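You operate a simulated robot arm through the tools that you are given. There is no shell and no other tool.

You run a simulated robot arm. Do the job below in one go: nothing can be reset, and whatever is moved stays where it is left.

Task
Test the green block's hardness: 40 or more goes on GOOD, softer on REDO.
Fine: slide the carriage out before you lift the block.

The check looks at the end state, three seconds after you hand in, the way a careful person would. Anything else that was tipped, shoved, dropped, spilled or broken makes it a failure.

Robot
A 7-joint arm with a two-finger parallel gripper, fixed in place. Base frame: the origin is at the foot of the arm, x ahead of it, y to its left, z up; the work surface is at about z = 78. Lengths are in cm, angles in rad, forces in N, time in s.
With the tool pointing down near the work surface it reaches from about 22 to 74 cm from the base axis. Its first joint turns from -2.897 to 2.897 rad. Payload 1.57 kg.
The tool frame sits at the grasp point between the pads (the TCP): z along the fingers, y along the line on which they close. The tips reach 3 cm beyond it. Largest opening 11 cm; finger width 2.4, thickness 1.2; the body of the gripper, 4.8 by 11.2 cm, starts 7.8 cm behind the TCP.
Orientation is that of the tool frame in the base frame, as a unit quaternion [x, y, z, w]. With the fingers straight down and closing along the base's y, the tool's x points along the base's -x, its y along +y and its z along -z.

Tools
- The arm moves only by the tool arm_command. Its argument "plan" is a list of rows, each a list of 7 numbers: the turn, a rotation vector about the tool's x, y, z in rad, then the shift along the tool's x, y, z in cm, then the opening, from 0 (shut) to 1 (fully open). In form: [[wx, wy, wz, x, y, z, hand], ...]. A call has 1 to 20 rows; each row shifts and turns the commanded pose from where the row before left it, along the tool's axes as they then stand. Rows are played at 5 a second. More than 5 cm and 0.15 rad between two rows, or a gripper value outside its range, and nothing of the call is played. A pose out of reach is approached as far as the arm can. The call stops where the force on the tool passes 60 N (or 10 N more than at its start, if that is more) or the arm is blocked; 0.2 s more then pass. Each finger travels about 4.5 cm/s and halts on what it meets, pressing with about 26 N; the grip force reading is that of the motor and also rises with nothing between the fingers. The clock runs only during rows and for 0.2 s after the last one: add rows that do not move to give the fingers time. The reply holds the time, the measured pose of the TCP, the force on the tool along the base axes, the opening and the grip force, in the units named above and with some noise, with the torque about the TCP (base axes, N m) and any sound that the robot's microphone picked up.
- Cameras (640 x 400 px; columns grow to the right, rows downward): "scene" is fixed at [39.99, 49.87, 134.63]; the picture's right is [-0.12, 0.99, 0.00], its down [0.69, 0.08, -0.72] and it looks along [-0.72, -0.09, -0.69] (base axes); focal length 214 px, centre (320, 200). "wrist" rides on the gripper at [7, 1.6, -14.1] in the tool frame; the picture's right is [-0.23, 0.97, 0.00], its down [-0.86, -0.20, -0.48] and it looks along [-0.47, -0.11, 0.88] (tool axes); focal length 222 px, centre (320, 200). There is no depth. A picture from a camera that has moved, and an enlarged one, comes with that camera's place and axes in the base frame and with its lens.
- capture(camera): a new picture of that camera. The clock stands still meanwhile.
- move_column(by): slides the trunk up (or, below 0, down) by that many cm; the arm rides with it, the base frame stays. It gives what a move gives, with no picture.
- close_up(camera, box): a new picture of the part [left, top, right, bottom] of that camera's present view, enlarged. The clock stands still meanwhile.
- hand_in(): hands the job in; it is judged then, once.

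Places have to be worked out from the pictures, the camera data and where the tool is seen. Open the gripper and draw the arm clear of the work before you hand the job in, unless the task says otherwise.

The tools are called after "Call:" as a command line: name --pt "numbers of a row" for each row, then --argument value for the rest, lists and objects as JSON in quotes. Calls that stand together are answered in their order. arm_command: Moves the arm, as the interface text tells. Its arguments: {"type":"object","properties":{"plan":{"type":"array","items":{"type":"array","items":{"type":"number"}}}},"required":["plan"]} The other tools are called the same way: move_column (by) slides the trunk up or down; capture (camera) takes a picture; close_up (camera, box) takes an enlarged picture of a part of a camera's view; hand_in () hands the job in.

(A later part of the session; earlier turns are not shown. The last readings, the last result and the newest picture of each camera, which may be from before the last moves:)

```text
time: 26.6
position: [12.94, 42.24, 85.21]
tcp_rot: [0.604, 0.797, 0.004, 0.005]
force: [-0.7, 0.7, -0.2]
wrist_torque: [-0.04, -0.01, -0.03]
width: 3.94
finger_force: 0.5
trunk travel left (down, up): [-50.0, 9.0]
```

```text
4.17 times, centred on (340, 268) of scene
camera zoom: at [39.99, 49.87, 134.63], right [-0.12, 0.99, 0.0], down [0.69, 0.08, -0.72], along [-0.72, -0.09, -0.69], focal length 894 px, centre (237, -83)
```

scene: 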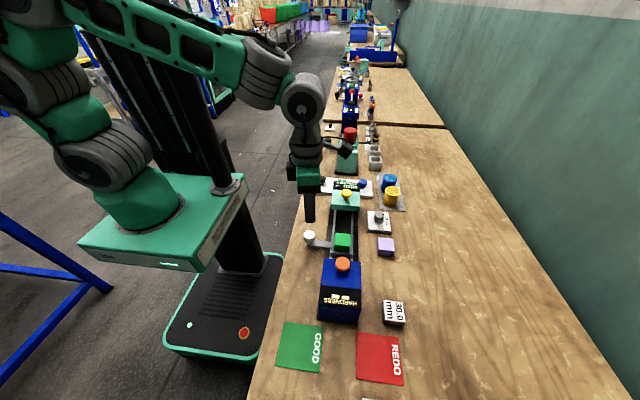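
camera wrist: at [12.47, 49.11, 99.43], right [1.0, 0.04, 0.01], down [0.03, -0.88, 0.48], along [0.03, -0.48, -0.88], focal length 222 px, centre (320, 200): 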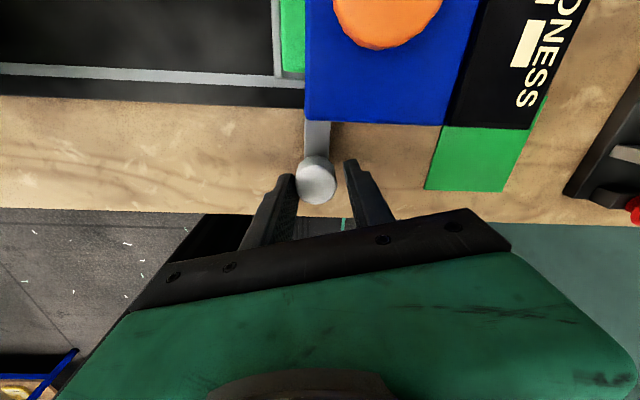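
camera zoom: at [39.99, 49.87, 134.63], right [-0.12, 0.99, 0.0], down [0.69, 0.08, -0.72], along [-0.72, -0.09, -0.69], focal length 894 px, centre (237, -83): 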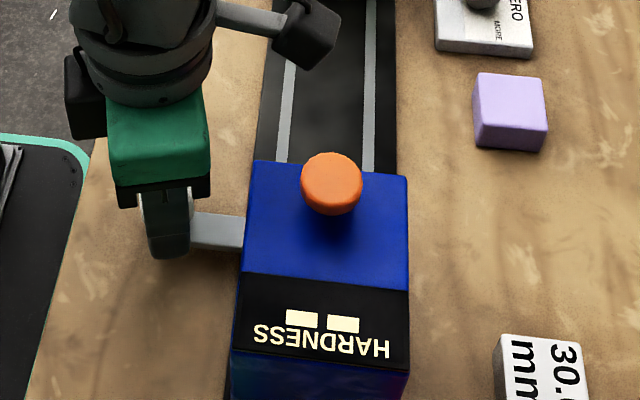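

Still free with the tray nearly all inside. I continue in 0.3 cm steps, watching for the end stop.

Call:
arm_command --pt "0 0 0 -0.081 0.289 0.005 0.35" --pt "0 0 0 -0.081 0.289 0.005 0.35" --pt "0 0 0 -0.081 0.289 0.005 0.35" --pt "0 0 0 -0.081 0.289 0.005 0.35" --pt "0 0 0 0 0 0 0.35"

Call:
capture --camera "wrist"

```text
time: 27.8
position: [14.04, 42.16, 85.13]
tcp_rot: [0.604, 0.797, 0.004, 0.005]
force: [0.7, -0.6, -0.3]
wrist_torque: [0.0, -0.02, 0.03]
width: 3.9
finger_force: 0.5
trunk travel left (down, up): [-50.0, 9.0]
```

```text
taken
camera wrist: at [13.69, 49.08, 99.41], right [1.0, 0.04, 0.01], down [0.03, -0.88, 0.48], along [0.03, -0.48, -0.88], focal length 222 px, centre (320, 200)
```

wrist: 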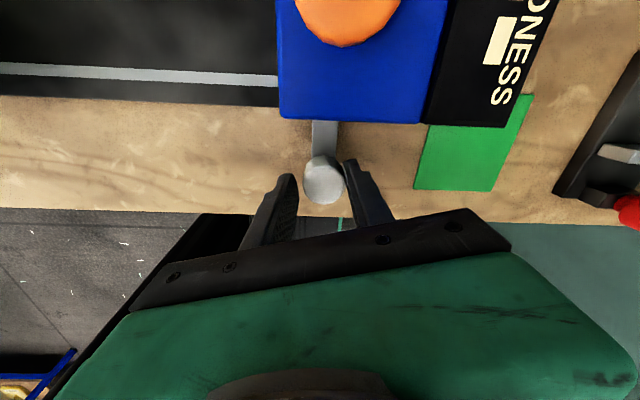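

The knob has moved ahead to the forward finger, as if the carriage snapped into its seat at x≈14.4, in line with the button. I nudge a little further to feel whether it is at the stop.

Call:
arm_command --pt "0 0 0 -0.054 0.193 0.003 0.35" --pt "0 0 0 -0.054 0.193 0.003 0.35" --pt "0 0 0 -0.054 0.193 0.003 0.35" --pt "0 0 0 0 0 0 0.35"

Call:
capture --camera "wrist"

```text
time: 28.8
position: [14.78, 42.17, 85.35]
tcp_rot: [0.604, 0.797, 0.004, 0.004]
force: [-0.5, -0.6, 0.3]
wrist_torque: [-0.01, -0.02, 0.0]
width: 3.83
finger_force: 0.0
trunk travel left (down, up): [-50.0, 9.0]
```

```text
taken
camera wrist: at [14.27, 49.07, 99.46], right [1.0, 0.04, 0.01], down [0.03, -0.88, 0.48], along [0.03, -0.48, -0.88], focal length 222 px, centre (320, 200)
```

wrist: 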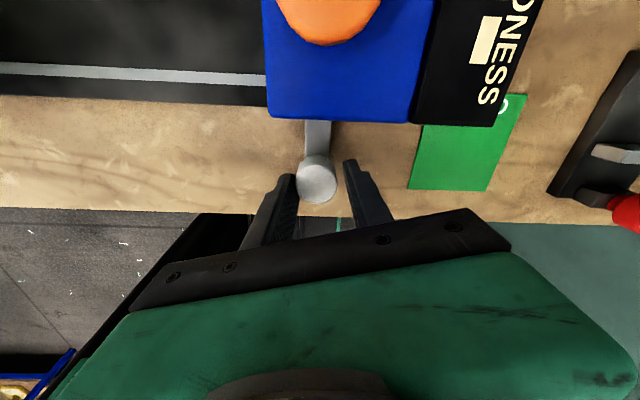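

The knob stays at x≈14.45 while the rear finger has just come up to it, with no force yet. I push 0.4 cm more to feel the stop.

Call:
arm_command --pt "0 0 0 -0.054 0.193 0.003 0.35" --pt "0 0 0 -0.054 0.193 0.003 0.35" --pt "0 0 0 0 0 0 0.35"

Call:
capture --camera "wrist"

```text
time: 29.6
position: [15.03, 42.15, 85.38]
tcp_rot: [0.604, 0.797, 0.004, 0.004]
force: [-6.6, 1.4, 2.1]
wrist_torque: [0.02, 0.25, -0.07]
width: 4.45
finger_force: 2.8
trunk travel left (down, up): [-50.0, 9.0]
```

```text
taken
camera wrist: at [14.58, 49.1, 99.45], right [1.0, 0.05, 0.01], down [0.03, -0.88, 0.48], along [0.03, -0.48, -0.88], focal length 222 px, centre (320, 200)
```

wrist: 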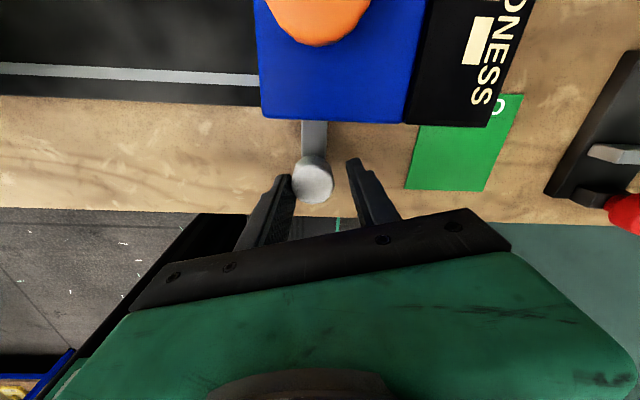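

A firm stop now (−6.6 N, knob stays at x≈14.44): the carriage is fully seated. I open the fingers, centre on the knob and rise clear.

Call:
arm_command --pt "0 0 0 0 0 0 0.55" --pt "0 0 0 0.162 -0.578 0 0.55" --pt "0 0 0 0 0 0 0.55" --pt "0 0 0 0 0 -2 0.55" --pt "0 0 0 0 0 -4 0.55" --pt "0 0 0 0 0 -4 0.55" --pt "0 0 0 0 0 -3 0.55" --pt "0 0 0 0 0 0 0.55" --pt "0 0 0 0 0 0 0.55"

Call:
capture --camera "wrist"

Call:
close_up --camera "scene" --box '[280, 220, 400, 330]'

```text
time: 31.6
position: [14.4, 42.15, 98.3]
tcp_rot: [0.604, 0.797, 0.003, 0.005]
force: [0.2, 0.0, 0.0]
wrist_torque: [0.0, 0.03, 0.02]
width: 6.04
finger_force: 0.1
trunk travel left (down, up): [-50.0, 9.0]
```

```text
taken
camera wrist: at [13.96, 49.08, 112.52], right [1.0, 0.04, 0.01], down [0.03, -0.88, 0.48], along [0.03, -0.48, -0.88], focal length 222 px, centre (320, 200)
```

wrist: 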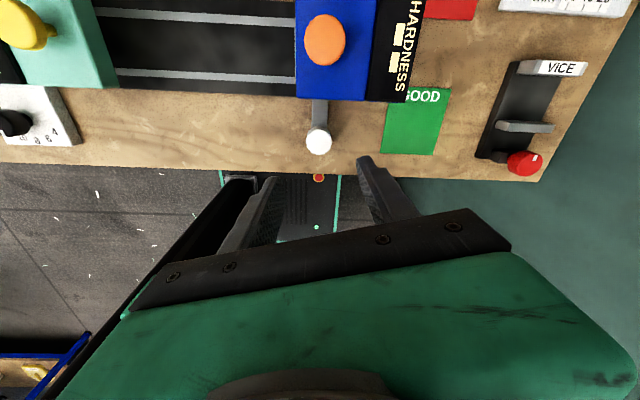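

```text
3.64 times, centred on (340, 275) of scene
camera zoom: at [39.99, 49.87, 134.63], right [-0.12, 0.99, 0.0], down [0.69, 0.08, -0.72], along [-0.72, -0.09, -0.69], focal length 780 px, centre (247, -73)
```

zoom: 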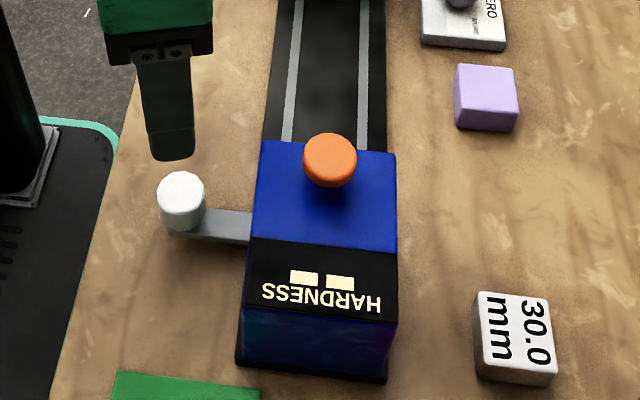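

The button's centre comes out at (14.42, 51.77), top near z≈91.3. I close the fingers and move over it at z≈98.

Call:
arm_command --pt "0 0 0 2.31 0.65 0 0" --pt "0 0 0 2.31 0.65 0 0" --pt "0 0 0 2.31 0.65 0 0" --pt "0 0 0 2.31 0.65 0 0" --pt "0 0 0 0 0 0 0" --pt "0 0 0 0 0 0 0"

Call:
close_up --camera "scene" --box '[280, 200, 400, 330]'

Call:
capture --camera "wrist"

```text
time: 33.0
position: [14.59, 51.66, 98.26]
tcp_rot: [0.604, 0.797, 0.004, 0.005]
force: [0.0, -1.2, -0.2]
wrist_torque: [0.0, 0.01, 0.0]
width: 0.0
finger_force: 21.6
trunk travel left (down, up): [-50.0, 9.0]
```

```text
3.08 times, centred on (340, 265) of scene
camera zoom: at [39.99, 49.87, 134.63], right [-0.12, 0.99, 0.0], down [0.69, 0.08, -0.72], along [-0.72, -0.09, -0.69], focal length 660 px, centre (258, 0)
```

zoom: 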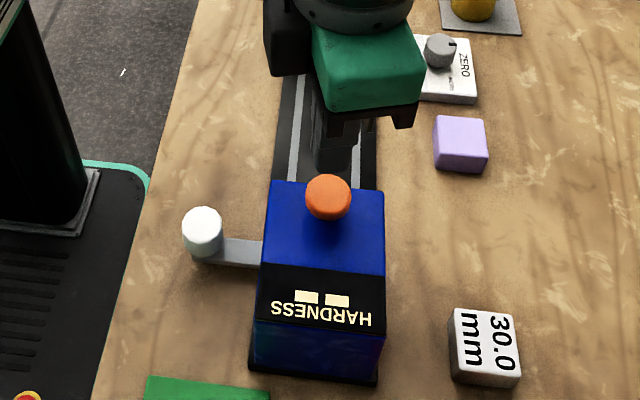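

```text
taken
camera wrist: at [14.01, 58.64, 112.41], right [1.0, 0.04, 0.01], down [0.03, -0.88, 0.48], along [0.03, -0.48, -0.88], focal length 222 px, centre (320, 200)
```

wrist: 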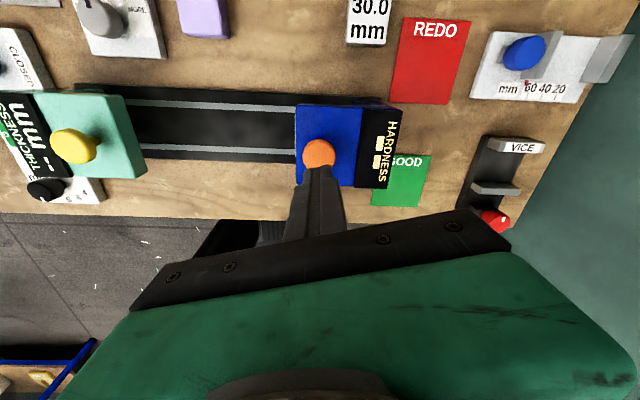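

The fingertips point at the button; I shift 0.25 cm in +y to centre and lower until just above it.

Call:
arm_command --pt "0 0 0 0.27 -0.03 0 0" --pt "0 0 0 0 0 1.5 0" --pt "0 0 0 0 0 1.3 0" --pt "0 0 0 0 0 0 0"

Call:
close_up --camera "scene" --box '[310, 230, 380, 330]'

Call:
close_up --camera "wrist" --box '[260, 100, 440, 220]'

```text
time: 34.0
position: [14.33, 52.01, 95.47]
tcp_rot: [0.604, 0.797, 0.003, 0.005]
force: [0.0, -0.6, 0.3]
wrist_torque: [0.0, 0.0, 0.0]
width: 0.0
finger_force: 21.4
trunk travel left (down, up): [-50.0, 9.0]
```

```text
4.00 times, centred on (345, 280) of scene
camera zoom: at [39.99, 49.87, 134.63], right [-0.12, 0.99, 0.0], down [0.69, 0.08, -0.72], along [-0.72, -0.09, -0.69], focal length 858 px, centre (220, -120)
```

zoom: 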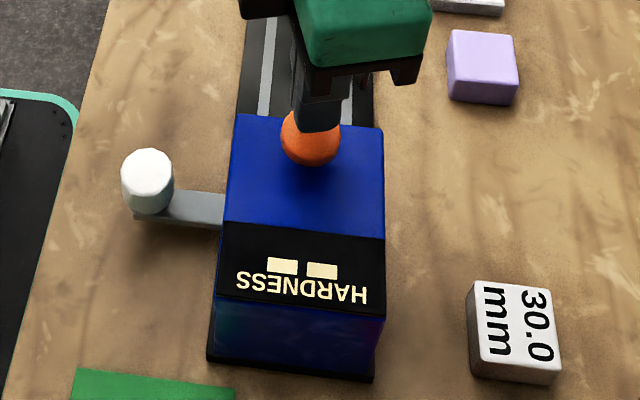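

```text
3.33 times, centred on (350, 160) of wrist
camera zoom: at [13.88, 58.91, 109.58], right [1.0, 0.04, 0.01], down [0.03, -0.88, 0.48], along [0.03, -0.48, -0.88], focal length 740 px, centre (220, 333)
```

zoom: 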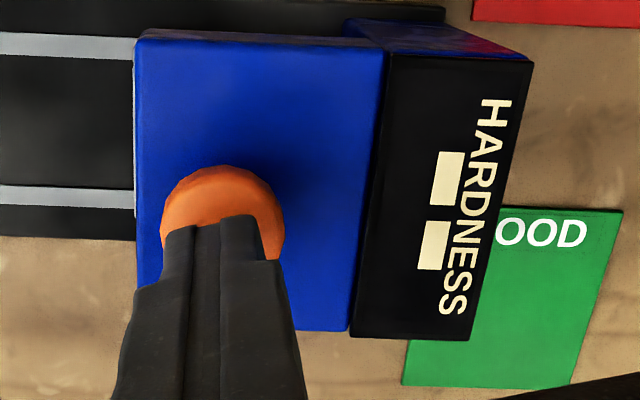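

The tip is well over the button, maybe 0.3 cm too far in +y. I correct that and lower to contact.

Call:
arm_command --pt "0 0 0 -0.24 -0.07 0 0" --pt "0 0 0 0 0 0.4 0" --pt "0 0 0 0 0 0.3 0" --pt "0 0 0 0 0 0.2 0" --pt "0 0 0 0 0 0 0"

```text
time: 35.2
position: [14.28, 51.79, 94.52]
tcp_rot: [0.603, 0.797, 0.004, 0.005]
force: [0.0, 0.4, 0.4]
wrist_torque: [-0.03, -0.03, -0.04]
width: 0.0
finger_force: 20.9
trunk travel left (down, up): [-50.0, 9.0]
```

No contact at z=94.52 (tip ≈ 91.5). I press on in 0.15 cm steps.

Call:
arm_command --pt "0 0 0 0 0 0.15 0" --pt "0 0 0 0 0 0.15 0" --pt "0 0 0 0 0 0.15 0" --pt "0 0 0 0 0 0 0"

Call:
close_up --camera "scene" --box '[310, 230, 380, 330]'

```text
time: 36.2
position: [14.36, 51.8, 94.04]
tcp_rot: [0.604, 0.797, 0.004, 0.005]
force: [0.1, -0.1, 0.0]
wrist_torque: [0.04, 0.0, 0.0]
width: 0.0
finger_force: 21.5
trunk travel left (down, up): [-50.0, 9.0]
```

```text
4.00 times, centred on (345, 280) of scene
camera zoom: at [39.99, 49.87, 134.63], right [-0.12, 0.99, 0.0], down [0.69, 0.08, -0.72], along [-0.72, -0.09, -0.69], focal length 858 px, centre (220, -120)
```

zoom: 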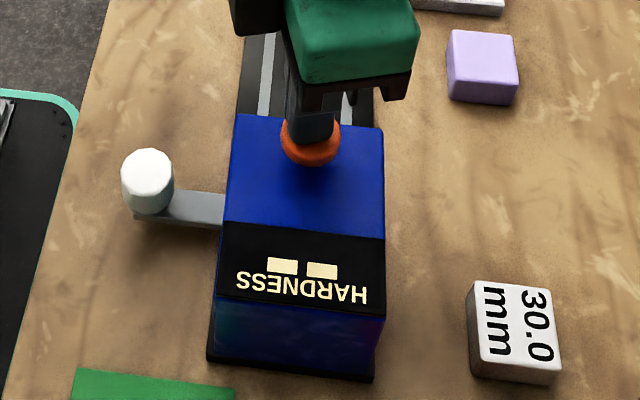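

The tip is centred on the button in the picture, still without force at z=94.04. I continue pressing in small steps.

Call:
arm_command --pt "0 0 0 0 0 0.15 0" --pt "0 0 0 0 0 0.15 0" --pt "0 0 0 0 0 0 0"

```text
time: 37.0
position: [14.31, 51.75, 93.75]
tcp_rot: [0.604, 0.797, 0.003, 0.005]
force: [-0.5, -1.3, 0.3]
wrist_torque: [-0.02, 0.03, -0.01]
width: 0.01
finger_force: 21.4
trunk travel left (down, up): [-50.0, 9.0]
```

Still no contact at z=93.75; I go another 0.3 cm.

Call:
arm_command --pt "0 0 0 0 0 0.15 0" --pt "0 0 0 0 0 0.15 0" --pt "0 0 0 0 0 0 0"

Call:
close_up --camera "scene" --box '[310, 230, 380, 330]'

Call:
close_up --camera "wrist" --box '[260, 100, 440, 220]'

```text
time: 37.8
position: [14.39, 51.78, 93.64]
tcp_rot: [0.605, 0.797, 0.004, 0.005]
force: [1.3, -0.2, 1.9]
wrist_torque: [0.01, 0.03, 0.03]
width: 0.01
finger_force: 20.8
trunk travel left (down, up): [-50.0, 9.0]
```

```text
4.00 times, centred on (345, 280) of scene
camera zoom: at [39.99, 49.87, 134.63], right [-0.12, 0.99, 0.0], down [0.69, 0.08, -0.72], along [-0.72, -0.09, -0.69], focal length 858 px, centre (220, -120)
```

zoom: 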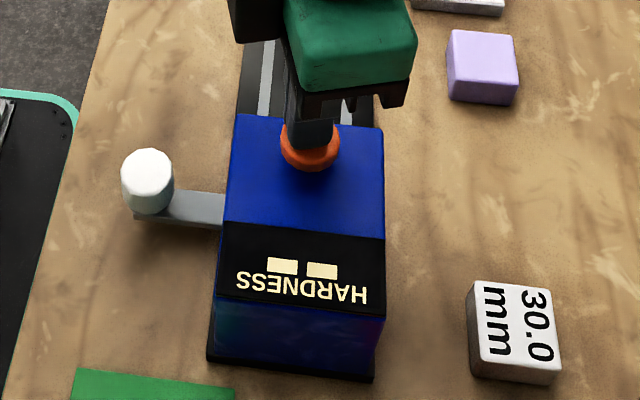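

```text
3.33 times, centred on (350, 160) of wrist
camera zoom: at [13.84, 58.65, 107.68], right [1.0, 0.04, 0.01], down [0.03, -0.88, 0.48], along [0.03, -0.48, -0.88], focal length 740 px, centre (220, 333)
```

zoom: 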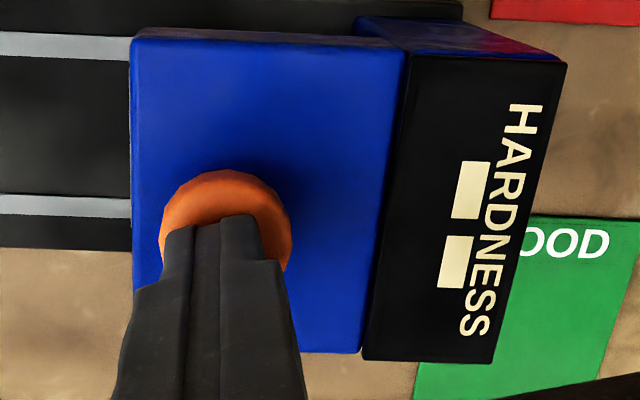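

Contact has just begun (1.9 N at z=93.64). I press further down and watch force and display.

Call:
arm_command --pt "0 0 0 0 0 0.15 0" --pt "0 0 0 0 0 0.15 0" --pt "0 0 0 0 0 0 0" --pt "0 0 0 0 0 0 0"

Call:
close_up --camera "scene" --box '[310, 230, 380, 330]'

```text
time: 38.8
position: [14.32, 51.71, 93.29]
tcp_rot: [0.604, 0.797, 0.004, 0.004]
force: [0.6, -0.5, 5.5]
wrist_torque: [-0.03, 0.01, -0.05]
width: 0.0
finger_force: 21.6
trunk travel left (down, up): [-50.0, 9.0]
```

```text
4.00 times, centred on (345, 280) of scene
camera zoom: at [39.99, 49.87, 134.63], right [-0.12, 0.99, 0.0], down [0.69, 0.08, -0.72], along [-0.72, -0.09, -0.69], focal length 858 px, centre (220, -120)
```

zoom: 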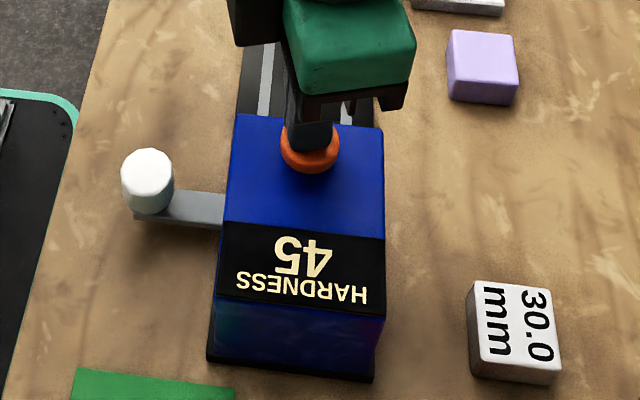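

The display now shows a number, apparently 45 (upside down here). I confirm with larger views from both cameras.

Call:
close_up --camera "scene" --box '[325, 280, 365, 310]'

Call:
close_up --camera "wrist" --box '[340, 110, 420, 200]'

```text
13.33 times, centred on (345, 295) of scene
camera zoom: at [39.99, 49.87, 134.63], right [-0.12, 0.99, 0.0], down [0.69, 0.08, -0.72], along [-0.72, -0.09, -0.69], focal length 2860 px, centre (-13, -1067)
```

zoom: 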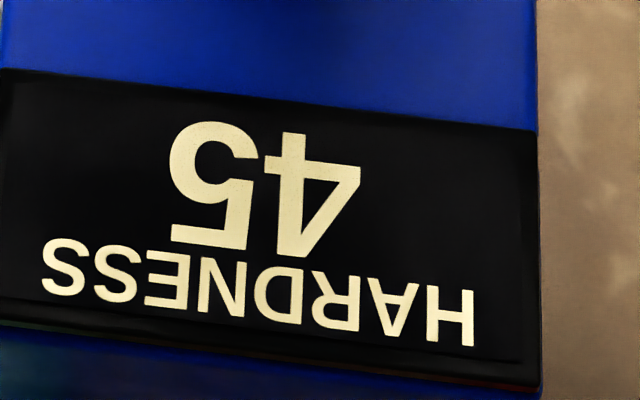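

```text
4.44 times, centred on (380, 155) of wrist
camera zoom: at [13.83, 58.64, 107.45], right [1.0, 0.04, 0.01], down [0.03, -0.88, 0.48], along [0.03, -0.48, -0.88], focal length 987 px, centre (53, 400)
```

zoom: 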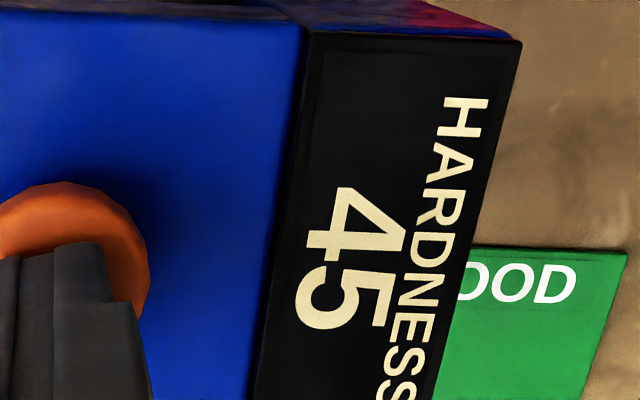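

The reading is 45. I hold for a moment to check it is stable before releasing.

Call:
arm_command --pt "0 0 0 0 0 0 0" --pt "0 0 0 0 0 0 0" --pt "0 0 0 0 0 0 0" --pt "0 0 0 0 0 0 0" --pt "0 0 0 0 0 0 0"

Call:
close_up --camera "scene" --box '[310, 230, 380, 330]'

```text
time: 40.0
position: [14.26, 51.72, 93.19]
tcp_rot: [0.604, 0.797, 0.004, 0.005]
force: [1.3, 0.4, 7.7]
wrist_torque: [0.02, 0.04, -0.03]
width: 0.0
finger_force: 21.3
trunk travel left (down, up): [-50.0, 9.0]
```

```text
4.00 times, centred on (345, 280) of scene
camera zoom: at [39.99, 49.87, 134.63], right [-0.12, 0.99, 0.0], down [0.69, 0.08, -0.72], along [-0.72, -0.09, -0.69], focal length 858 px, centre (220, -120)
```

zoom: 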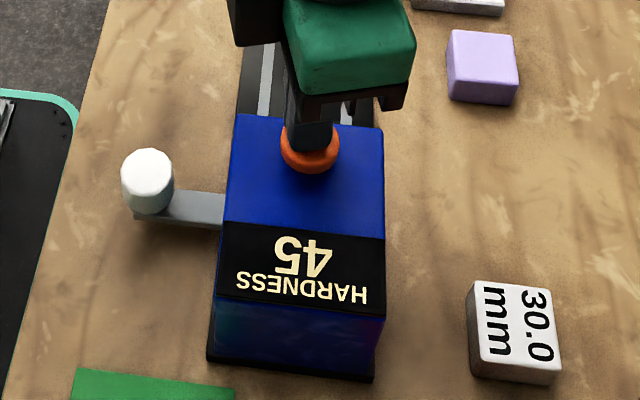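

Stable at 45, so the block goes on GOOD. I release the button by rising 5 cm, open the fingers and return above the knob.

Call:
arm_command --pt "0 0 0 0 0 -1 0" --pt "0 0 0 0 0 -4 0" --pt "0 0 0 -2.31 -0.65 0 0.3" --pt "0 0 0 -2.31 -0.65 0 0.55" --pt "0 0 0 -2.31 -0.65 0 0.55" --pt "0 0 0 -2.31 -0.65 0 0.55" --pt "0 0 0 0 0 0 0.55" --pt "0 0 0 0 0 0 0.55" --pt "0 0 0 0 0 0 0.55"

Call:
capture --camera "wrist"

Call:
close_up --camera "scene" --box '[280, 220, 400, 330]'

```text
time: 42.0
position: [14.24, 42.29, 98.1]
tcp_rot: [0.604, 0.797, 0.003, 0.005]
force: [0.2, 0.5, 0.0]
wrist_torque: [0.01, 0.01, 0.0]
width: 6.04
finger_force: 0.0
trunk travel left (down, up): [-50.0, 9.0]
```

```text
taken
camera wrist: at [13.79, 49.08, 112.44], right [1.0, 0.04, 0.01], down [0.03, -0.88, 0.48], along [0.03, -0.48, -0.88], focal length 222 px, centre (320, 200)
```

wrist: 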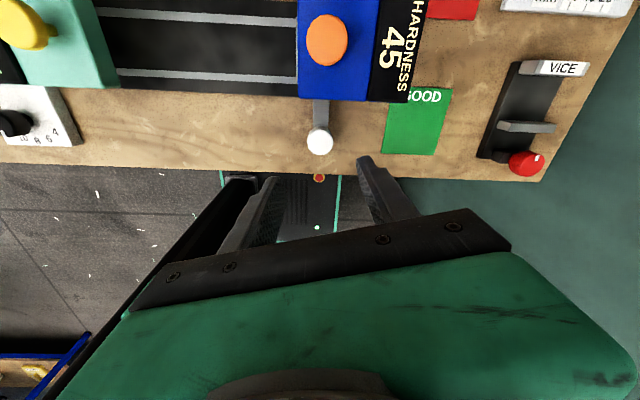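

```text
3.64 times, centred on (340, 275) of scene
camera zoom: at [39.99, 49.87, 134.63], right [-0.12, 0.99, 0.0], down [0.69, 0.08, -0.72], along [-0.72, -0.09, -0.69], focal length 780 px, centre (247, -73)
```

zoom: 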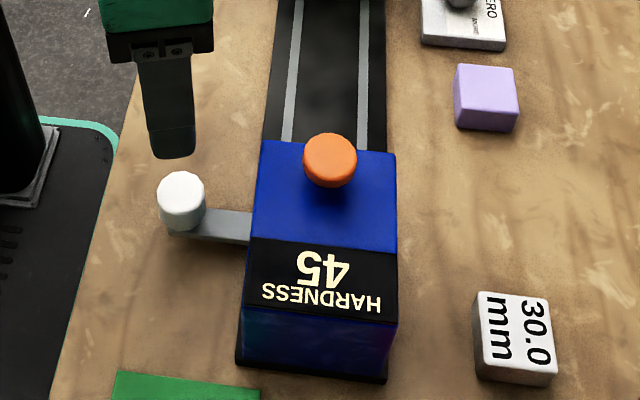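

The display latched at 45 and the button is back up. I descend around the knob again and close the loose cage.

Call:
arm_command --pt "0 0 0 -0.14 0.117 0 0.55" --pt "0 0 0 0 0 4 0.55" --pt "0 0 0 0 0 4 0.55" --pt "0 0 0 0 0 3 0.55" --pt "0 0 0 0 0 1.5 0.55" --pt "0 0 0 0 0 0.4 0.55" --pt "0 0 0 0 0 0 0.55" --pt "0 0 0 0 0 0 0.35" --pt "0 0 0 0 0 0 0.35" --pt "0 0 0 0 0 0 0.35"

Call:
capture --camera "wrist"

```text
time: 44.2
position: [14.51, 42.03, 85.37]
tcp_rot: [0.604, 0.797, 0.004, 0.005]
force: [0.5, -0.1, 0.9]
wrist_torque: [0.02, -0.01, -0.04]
width: 3.82
finger_force: 0.0
trunk travel left (down, up): [-50.0, 9.0]
```

```text
taken
camera wrist: at [14.08, 48.99, 99.54], right [1.0, 0.04, 0.01], down [0.03, -0.88, 0.48], along [0.03, -0.48, -0.88], focal length 222 px, centre (320, 200)
```

wrist: 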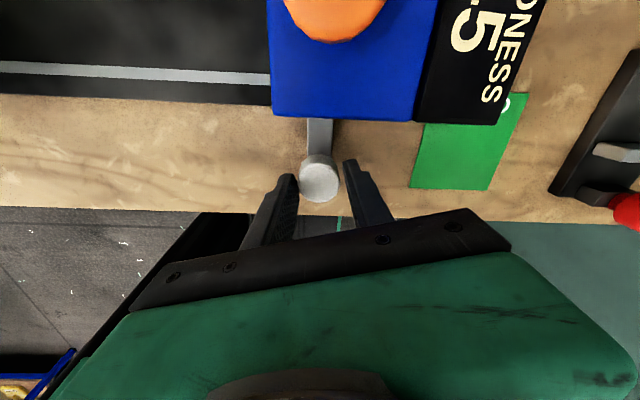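

The knob is caged between the fingers. I pull the carriage out in −x, slowly at first to leave the detent.

Call:
arm_command --pt "0 0 0 0.081 -0.289 0 0.35" --pt "0 0 0 0.081 -0.289 0 0.35" --pt "0 0 0 0.108 -0.385 0 0.35" --pt "0 0 0 0.135 -0.481 0 0.35" --pt "0 0 0 0.162 -0.578 0 0.35" --pt "0 0 0 0.162 -0.578 0 0.35" --pt "0 0 0 0.162 -0.578 0 0.35" --pt "0 0 0 0.162 -0.578 0 0.35" --pt "0 0 0 0 0 0 0.35"

Call:
capture --camera "wrist"

Call:
close_up --camera "scene" --box '[280, 220, 400, 330]'

```text
time: 46.2
position: [10.66, 41.98, 85.39]
tcp_rot: [0.604, 0.797, 0.003, 0.005]
force: [0.6, 1.6, -0.6]
wrist_torque: [0.0, 0.0, 0.05]
width: 3.94
finger_force: 0.6
trunk travel left (down, up): [-50.0, 9.0]
```

```text
taken
camera wrist: at [10.18, 48.98, 99.4], right [1.0, 0.04, 0.01], down [0.03, -0.88, 0.48], along [0.03, -0.48, -0.88], focal length 222 px, centre (320, 200)
```

wrist: 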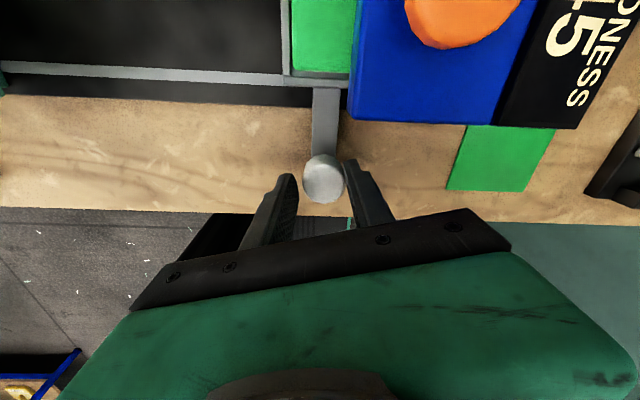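

```text
3.64 times, centred on (340, 275) of scene
camera zoom: at [39.99, 49.87, 134.63], right [-0.12, 0.99, 0.0], down [0.69, 0.08, -0.72], along [-0.72, -0.09, -0.69], focal length 780 px, centre (247, -73)
```

zoom: 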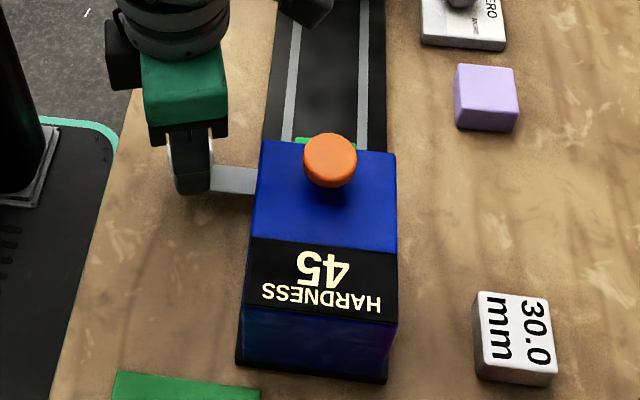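

The carriage is coming out with the block in it. I pull the remaining 8.4 cm back to its original place.

Call:
arm_command --pt "0 0 0 0.189 -0.674 0 0.35" --pt "0 0 0 0.189 -0.674 0 0.35" --pt "0 0 0 0.189 -0.674 0 0.35" --pt "0 0 0 0.189 -0.674 0 0.35" --pt "0 0 0 0.189 -0.674 0 0.35" --pt "0 0 0 0.189 -0.674 0 0.35" --pt "0 0 0 0.189 -0.674 0 0.35" --pt "0 0 0 0.189 -0.674 0 0.35" --pt "0 0 0 0.189 -0.674 0 0.35" --pt "0 0 0 0.189 -0.674 0 0.35" --pt "0 0 0 0.162 -0.578 0 0.35" --pt "0 0 0 0.135 -0.481 0 0.35" --pt "0 0 0 0 0 0 0.35"

Call:
capture --camera "wrist"

Call:
close_up --camera "scene" --box '[280, 200, 400, 310]'

```text
time: 49.0
position: [2.59, 42.16, 85.09]
tcp_rot: [0.604, 0.797, 0.004, 0.005]
force: [-0.1, 0.1, -0.1]
wrist_torque: [-0.02, 0.0, 0.03]
width: 3.85
finger_force: 0.0
trunk travel left (down, up): [-50.0, 9.0]
```

```text
taken
camera wrist: at [2.1, 49.01, 99.34], right [1.0, 0.04, 0.01], down [0.03, -0.88, 0.48], along [0.03, -0.48, -0.88], focal length 222 px, centre (320, 200)
```

wrist: 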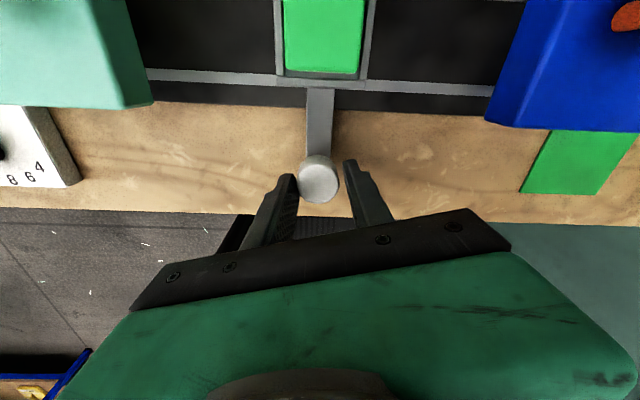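

```text
3.64 times, centred on (340, 255) of scene
camera zoom: at [39.99, 49.87, 134.63], right [-0.12, 0.99, 0.0], down [0.69, 0.08, -0.72], along [-0.72, -0.09, -0.69], focal length 780 px, centre (247, 0)
```

zoom: 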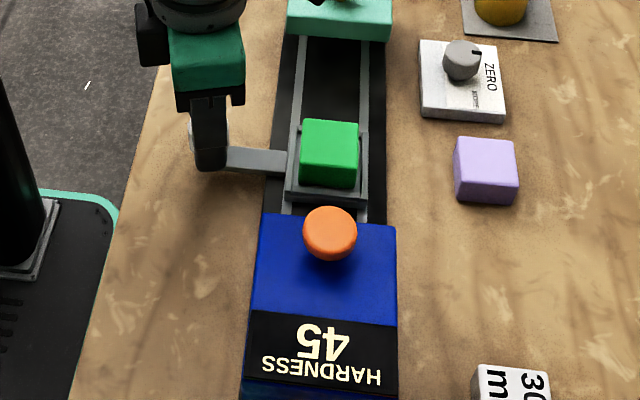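

The carriage is out at its original place with the block in it. I open, rise clear, and turn the hand back to straight so the fingers close along y.

Call:
arm_command --pt "0 0 0 0 0 0 0.55" --pt "0 0 0 0 0 0 0.55" --pt "0 0 0 0 0 -3 0.55" --pt "0 0 0 0 0 -4 0.55" --pt "0 0 0 0 0 -4 0.55" --pt "0 0 -0.1441 0 0 0 0.6" --pt "0 0 -0.1441 0 0 0 0.6" --pt "0 0 -0.1441 0 0 0 0.6" --pt "0 0 -0.1441 0 0 0 0.6" --pt "0 0 -0.1441 0 0 0 0.6" --pt "0 0 -0.1441 0 0 0 0.6" --pt "0 0 -0.1441 0 0 0 0.6" --pt "0 0 -0.1441 0 0 0 0.6" --pt "0 0 -0.1441 0 0 0 0.6" --pt "0 0 0 0 0 0 0.6" --pt "0 0 0 0 0 0 0.6"

Call:
capture --camera "wrist"

Call:
close_up --camera "scene" --box '[320, 210, 380, 260]'

```text
time: 52.4
position: [2.38, 42.14, 96.07]
tcp_rot: [-0.001, 1.0, 0.0, 0.005]
force: [0.4, 0.0, 0.3]
wrist_torque: [-0.02, 0.0, 0.02]
width: 6.61
finger_force: 0.0
trunk travel left (down, up): [-50.0, 9.0]
```

```text
taken
camera wrist: at [-4.66, 43.45, 110.22], right [0.23, 0.97, 0.0], down [0.85, -0.2, 0.49], along [0.48, -0.11, -0.87], focal length 222 px, centre (320, 200)
```

wrist: 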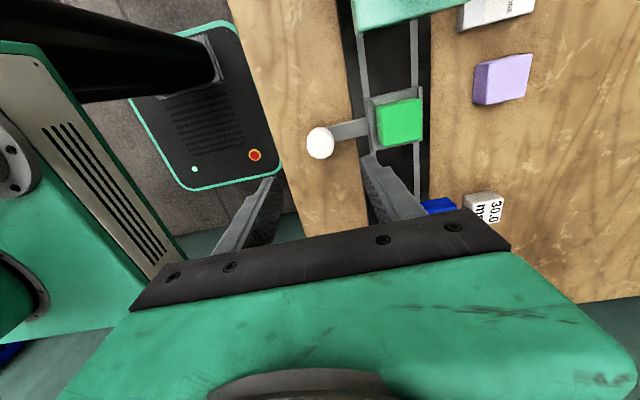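

```text
8.00 times, centred on (350, 235) of scene
camera zoom: at [39.99, 49.87, 134.63], right [-0.12, 0.99, 0.0], down [0.69, 0.08, -0.72], along [-0.72, -0.09, -0.69], focal length 1716 px, centre (80, -80)
```

zoom: 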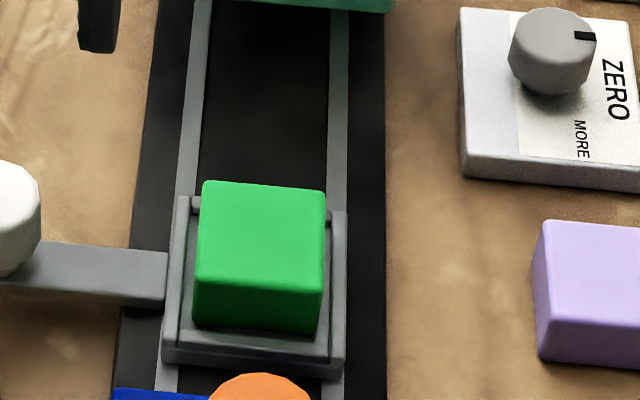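

The block is still seated in the tray. I move above it (y≈51.9), fixing the small tilt, and check alignment from the wrist camera.

Call:
arm_command --pt "0 0.01 0 0 3.25 0 0.6" --pt "0 0 0 0 3.25 0 0.6" --pt "0 0 0 0.1 3.25 0 0.6" --pt "0 0 0 0 0 3 0.6" --pt "0 0 0 0 0 0 0.6" --pt "0 0 0 0 0 0 0.6"

Call:
close_up --camera "wrist" --box '[220, 90, 420, 230]'

Call:
close_up --camera "scene" --box '[310, 200, 390, 260]'

```text
time: 53.8
position: [2.35, 51.81, 93.1]
tcp_rot: [0.0, 1.0, -0.001, 0.0]
force: [-0.1, 0.1, 0.5]
wrist_torque: [-0.02, 0.01, 0.02]
width: 6.59
finger_force: 0.1
trunk travel left (down, up): [-50.0, 9.0]
```

```text
2.86 times, centred on (320, 160) of wrist
camera zoom: at [-4.7, 53.24, 107.31], right [0.23, 0.97, 0.0], down [0.85, -0.2, 0.48], along [0.47, -0.11, -0.88], focal length 635 px, centre (320, 314)
```

zoom: 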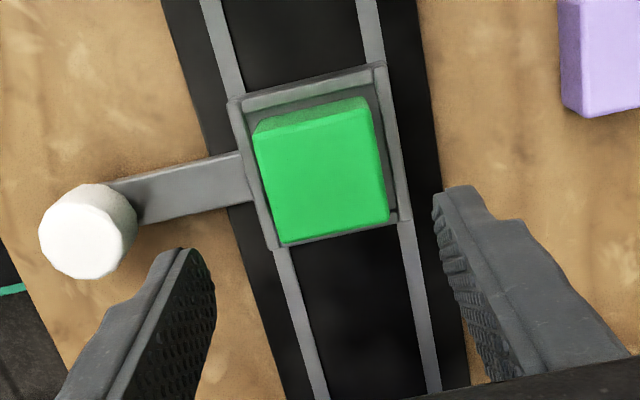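

```text
6.67 times, centred on (350, 230) of scene
camera zoom: at [39.99, 49.87, 134.63], right [-0.12, 0.99, 0.0], down [0.69, 0.08, -0.72], along [-0.72, -0.09, -0.69], focal length 1430 px, centre (120, 0)
```

zoom: 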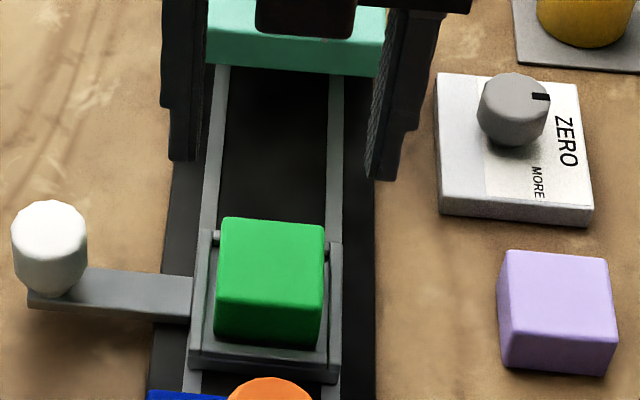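

The block is under the hand within 0.2 cm. I descend to z≈84.5 and grip it as before.

Call:
arm_command --pt "0 0 0 0.1 0 3 0.6" --pt "0 0 0 0 0 3 0.6" --pt "0 0 0 0 0 1.8 0.6" --pt "0 0 0 0 0 0.75 0.6" --pt "0 0 0 0 0 0 0.6" --pt "0 0 0 0 0 0 0.6"

Call:
close_up --camera "wrist" --box '[220, 100, 420, 240]'

Call:
close_up --camera "scene" --box '[310, 205, 390, 265]'

```text
time: 55.2
position: [2.23, 51.89, 84.65]
tcp_rot: [0.0, 1.0, 0.0, 0.001]
force: [0.4, 0.3, -0.1]
wrist_torque: [-0.01, 0.0, -0.01]
width: 6.6
finger_force: 0.1
trunk travel left (down, up): [-50.0, 9.0]
```

```text
2.86 times, centred on (320, 170) of wrist
camera zoom: at [-4.75, 53.21, 98.8], right [0.23, 0.97, 0.0], down [0.85, -0.2, 0.48], along [0.47, -0.11, -0.88], focal length 635 px, centre (320, 286)
```

zoom: 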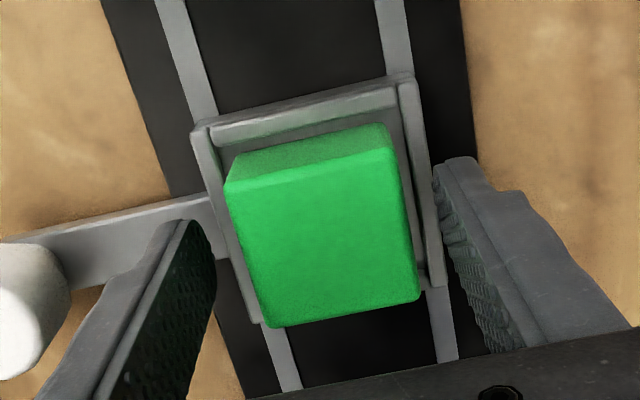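

```text
6.67 times, centred on (350, 235) of scene
camera zoom: at [39.99, 49.87, 134.63], right [-0.12, 0.99, 0.0], down [0.69, 0.08, -0.72], along [-0.72, -0.09, -0.69], focal length 1430 px, centre (120, -33)
```

zoom: 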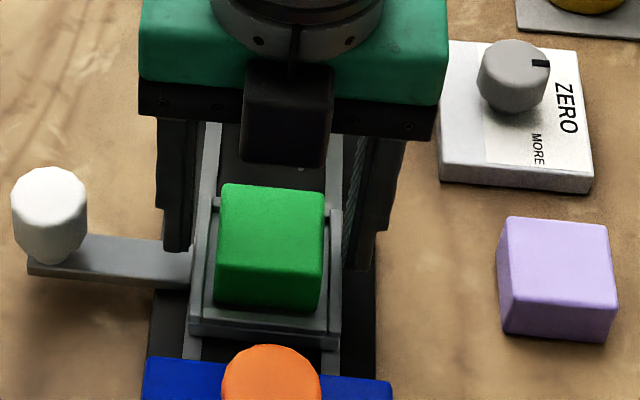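

No contact forces and the fingers straddle the block above the rims. I close on it.

Call:
arm_command --pt "0 0 0 0 0 0 0.3" --pt "0 0 0 0 0 0 0.3" --pt "0 0 0 0 0 0 0.3" --pt "0 0 0 0 0 0 0.3" --pt "0 0 0 0 0 0 0.3"

Call:
close_up --camera "wrist" --box '[220, 100, 420, 240]'

```text
time: 56.4
position: [2.31, 51.79, 84.68]
tcp_rot: [0.0, 1.0, 0.0, 0.001]
force: [-0.3, 1.1, 0.7]
wrist_torque: [-0.02, 0.0, -0.02]
width: 4.47
finger_force: 25.6
trunk travel left (down, up): [-50.0, 9.0]
```

```text
2.86 times, centred on (320, 170) of wrist
camera zoom: at [-4.75, 53.21, 98.82], right [0.23, 0.97, 0.0], down [0.85, -0.2, 0.48], along [0.47, -0.11, -0.88], focal length 635 px, centre (320, 286)
```

zoom: 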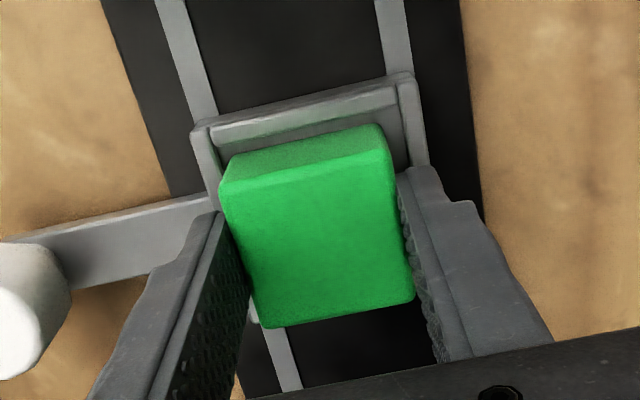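

The block is gripped (4.47 cm, 25.6 N) with the carriage out. I lift it straight up, then move toward y≈43.8 clear of the tester.

Call:
arm_command --pt "0 0 0 0 0 -0.7 0.3" --pt "0 0 0 0 0 -2 0.3" --pt "0 0 0 0 0 -4 0.3" --pt "0 0 0 0 0 -4 0.3" --pt "0 0 0 0 0 -3 0.3" --pt "0 0 0 0 -4 0 0.3" --pt "0 0 0 0 -4 0 0.3" --pt "0 0 0 0 0 0 0.3" --pt "0 0 0 0 0 0 0.3"

Call:
capture --camera "scene"

Call:
capture --camera "wrist"

```text
time: 58.4
position: [2.39, 43.64, 98.31]
tcp_rot: [0.0, 1.0, -0.001, 0.001]
force: [-0.4, -0.5, 0.0]
wrist_torque: [-0.01, -0.02, 0.02]
width: 4.45
finger_force: 25.5
trunk travel left (down, up): [-50.0, 9.0]
```

```text
taken
```

scene: 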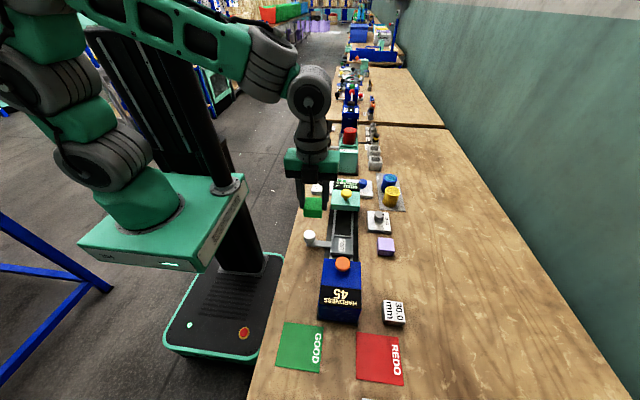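

```text
taken
camera wrist: at [-4.63, 45.12, 112.48], right [0.23, 0.97, 0.0], down [0.85, -0.2, 0.48], along [0.47, -0.11, -0.88], focal length 222 px, centre (320, 200)
```

wrist: 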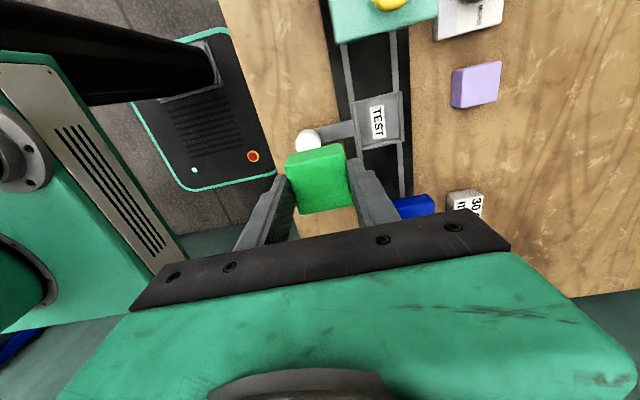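

The block is lifted and the empty carriage stays put. I now travel 26 cm in +x to above the GOOD pad centre at about (28.4, 43.8).

Call:
arm_command --pt "0 0 0 -3.5 0 0 0.3" --pt "0 0 0 -4 0 0 0.3" --pt "0 0 0 -4 0 0 0.3" --pt "0 0 0 -4 0 0 0.3" --pt "0 0 0 -4 0 0 0.3" --pt "0 0 0 -3.5 0 0 0.3" --pt "0 0 0 -3 0 0 0.3" --pt "0 0 0 0 0 0 0.3" --pt "0 0 0 0 0 0 0.3"

Call:
capture --camera "scene"

Call:
capture --camera "wrist"

```text
time: 60.4
position: [28.39, 43.76, 98.49]
tcp_rot: [-0.001, 1.0, 0.0, 0.0]
force: [-0.6, 0.7, 0.3]
wrist_torque: [-0.03, -0.02, -0.02]
width: 4.44
finger_force: 26.2
trunk travel left (down, up): [-50.0, 9.0]
```

```text
taken
```

scene: 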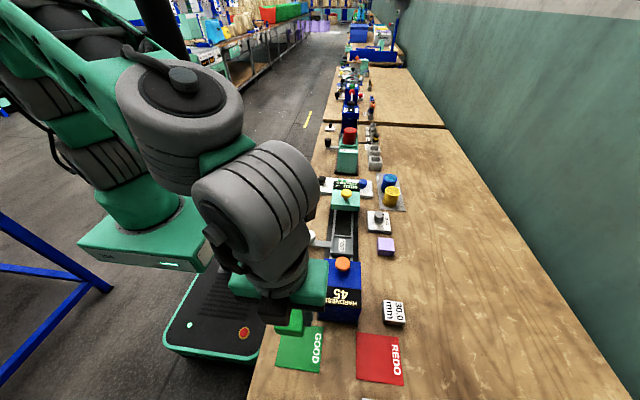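

```text
taken
camera wrist: at [21.34, 45.2, 112.61], right [0.23, 0.97, 0.0], down [0.85, -0.2, 0.48], along [0.47, -0.11, -0.88], focal length 222 px, centre (320, 200)
```

wrist: 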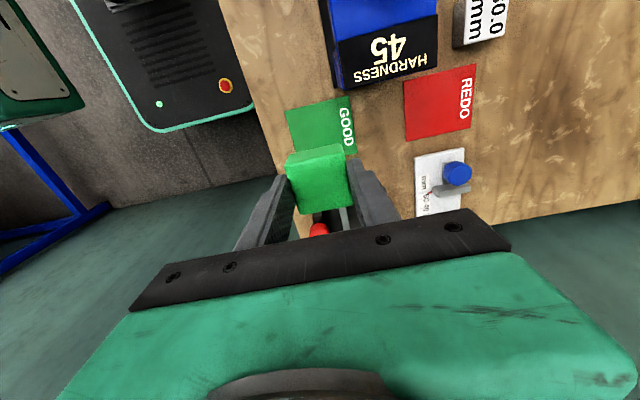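

The pad centre works out at about (28.6, 44.0), right below. I lower the block to just above the pad.

Call:
arm_command --pt "0 0 0 -0.2 0.2 3 0.3" --pt "0 0 0 0 0 4 0.3" --pt "0 0 0 0 0 4 0.3" --pt "0 0 0 0 0 2.5 0.3" --pt "0 0 0 0 0 1.5 0.3" --pt "0 0 0 0 0 0 0.3" --pt "0 0 0 0 0 0 0.3"

Call:
close_up --camera "scene" --box '[250, 260, 410, 390]'

Call:
capture --camera "wrist"

```text
time: 62.0
position: [28.4, 44.09, 83.33]
tcp_rot: [-0.001, 1.0, 0.0, 0.001]
force: [0.0, 0.5, 0.2]
wrist_torque: [0.01, 0.01, 0.0]
width: 4.44
finger_force: 25.2
trunk travel left (down, up): [-50.0, 9.0]
```

```text
3.08 times, centred on (330, 325) of scene
camera zoom: at [39.99, 49.87, 134.63], right [-0.12, 0.99, 0.0], down [0.69, 0.08, -0.72], along [-0.72, -0.09, -0.69], focal length 660 px, centre (289, -185)
```

zoom: 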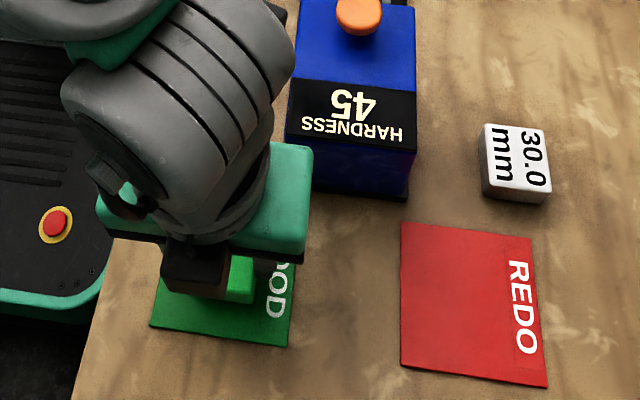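

```text
taken
camera wrist: at [21.48, 45.48, 97.48], right [0.23, 0.97, 0.0], down [0.85, -0.2, 0.48], along [0.47, -0.11, -0.88], focal length 222 px, centre (320, 200)
```

wrist: 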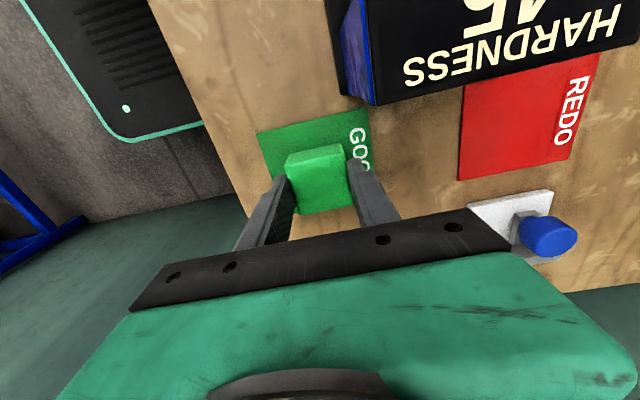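

The block is over the pad about 0.8 cm above it. I lower in small steps until contact.

Call:
arm_command --pt "0 0 0 0 0 0.2 0.3" --pt "0 0 0 0 0 0.2 0.3" --pt "0 0 0 0 0 0.1 0.3" --pt "0 0 0 0 0 0 0.3"

```text
time: 63.0
position: [28.57, 44.05, 82.84]
tcp_rot: [0.0, 1.0, 0.0, 0.001]
force: [-0.2, -0.4, -0.6]
wrist_torque: [-0.02, -0.03, -0.03]
width: 4.43
finger_force: 26.3
trunk travel left (down, up): [-50.0, 9.0]
```

No contact at z=82.84 yet; I continue in small steps.

Call:
arm_command --pt "0 0 0 0 0 0.12 0.3" --pt "0 0 0 0 0 0.12 0.3" --pt "0 0 0 0 0 0 0.3"

```text
time: 63.8
position: [28.51, 44.15, 82.75]
tcp_rot: [-0.001, 1.0, 0.0, 0.001]
force: [-1.6, -0.7, 0.4]
wrist_torque: [0.03, 0.0, -0.02]
width: 4.42
finger_force: 25.8
trunk travel left (down, up): [-50.0, 9.0]
```

Still nearly zero force; a further 0.2 cm down.

Call:
arm_command --pt "0 0 0 0 0 0.1 0.3" --pt "0 0 0 0 0 0.1 0.3" --pt "0 0 0 0 0 0 0.3"

Call:
close_up --camera "wrist" --box '[240, 90, 400, 230]'

```text
time: 64.6
position: [28.58, 44.15, 82.59]
tcp_rot: [-0.001, 1.0, 0.001, 0.001]
force: [-1.1, 0.0, 6.8]
wrist_torque: [-0.05, 0.04, 0.02]
width: 4.43
finger_force: 25.7
trunk travel left (down, up): [-50.0, 9.0]
```

```text
2.86 times, centred on (320, 160) of wrist
camera zoom: at [21.49, 45.44, 96.69], right [0.23, 0.97, 0.0], down [0.85, -0.2, 0.48], along [0.47, -0.11, -0.88], focal length 635 px, centre (320, 314)
```

zoom: 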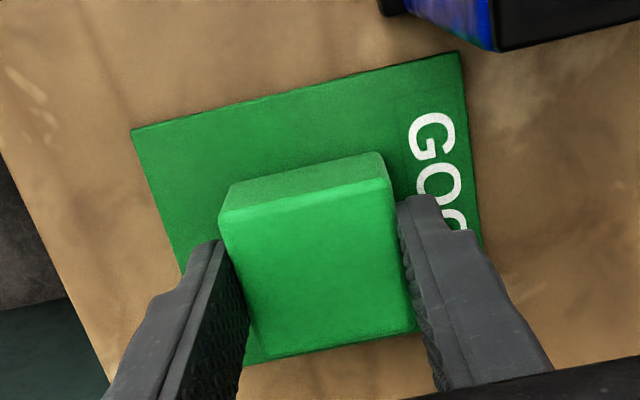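

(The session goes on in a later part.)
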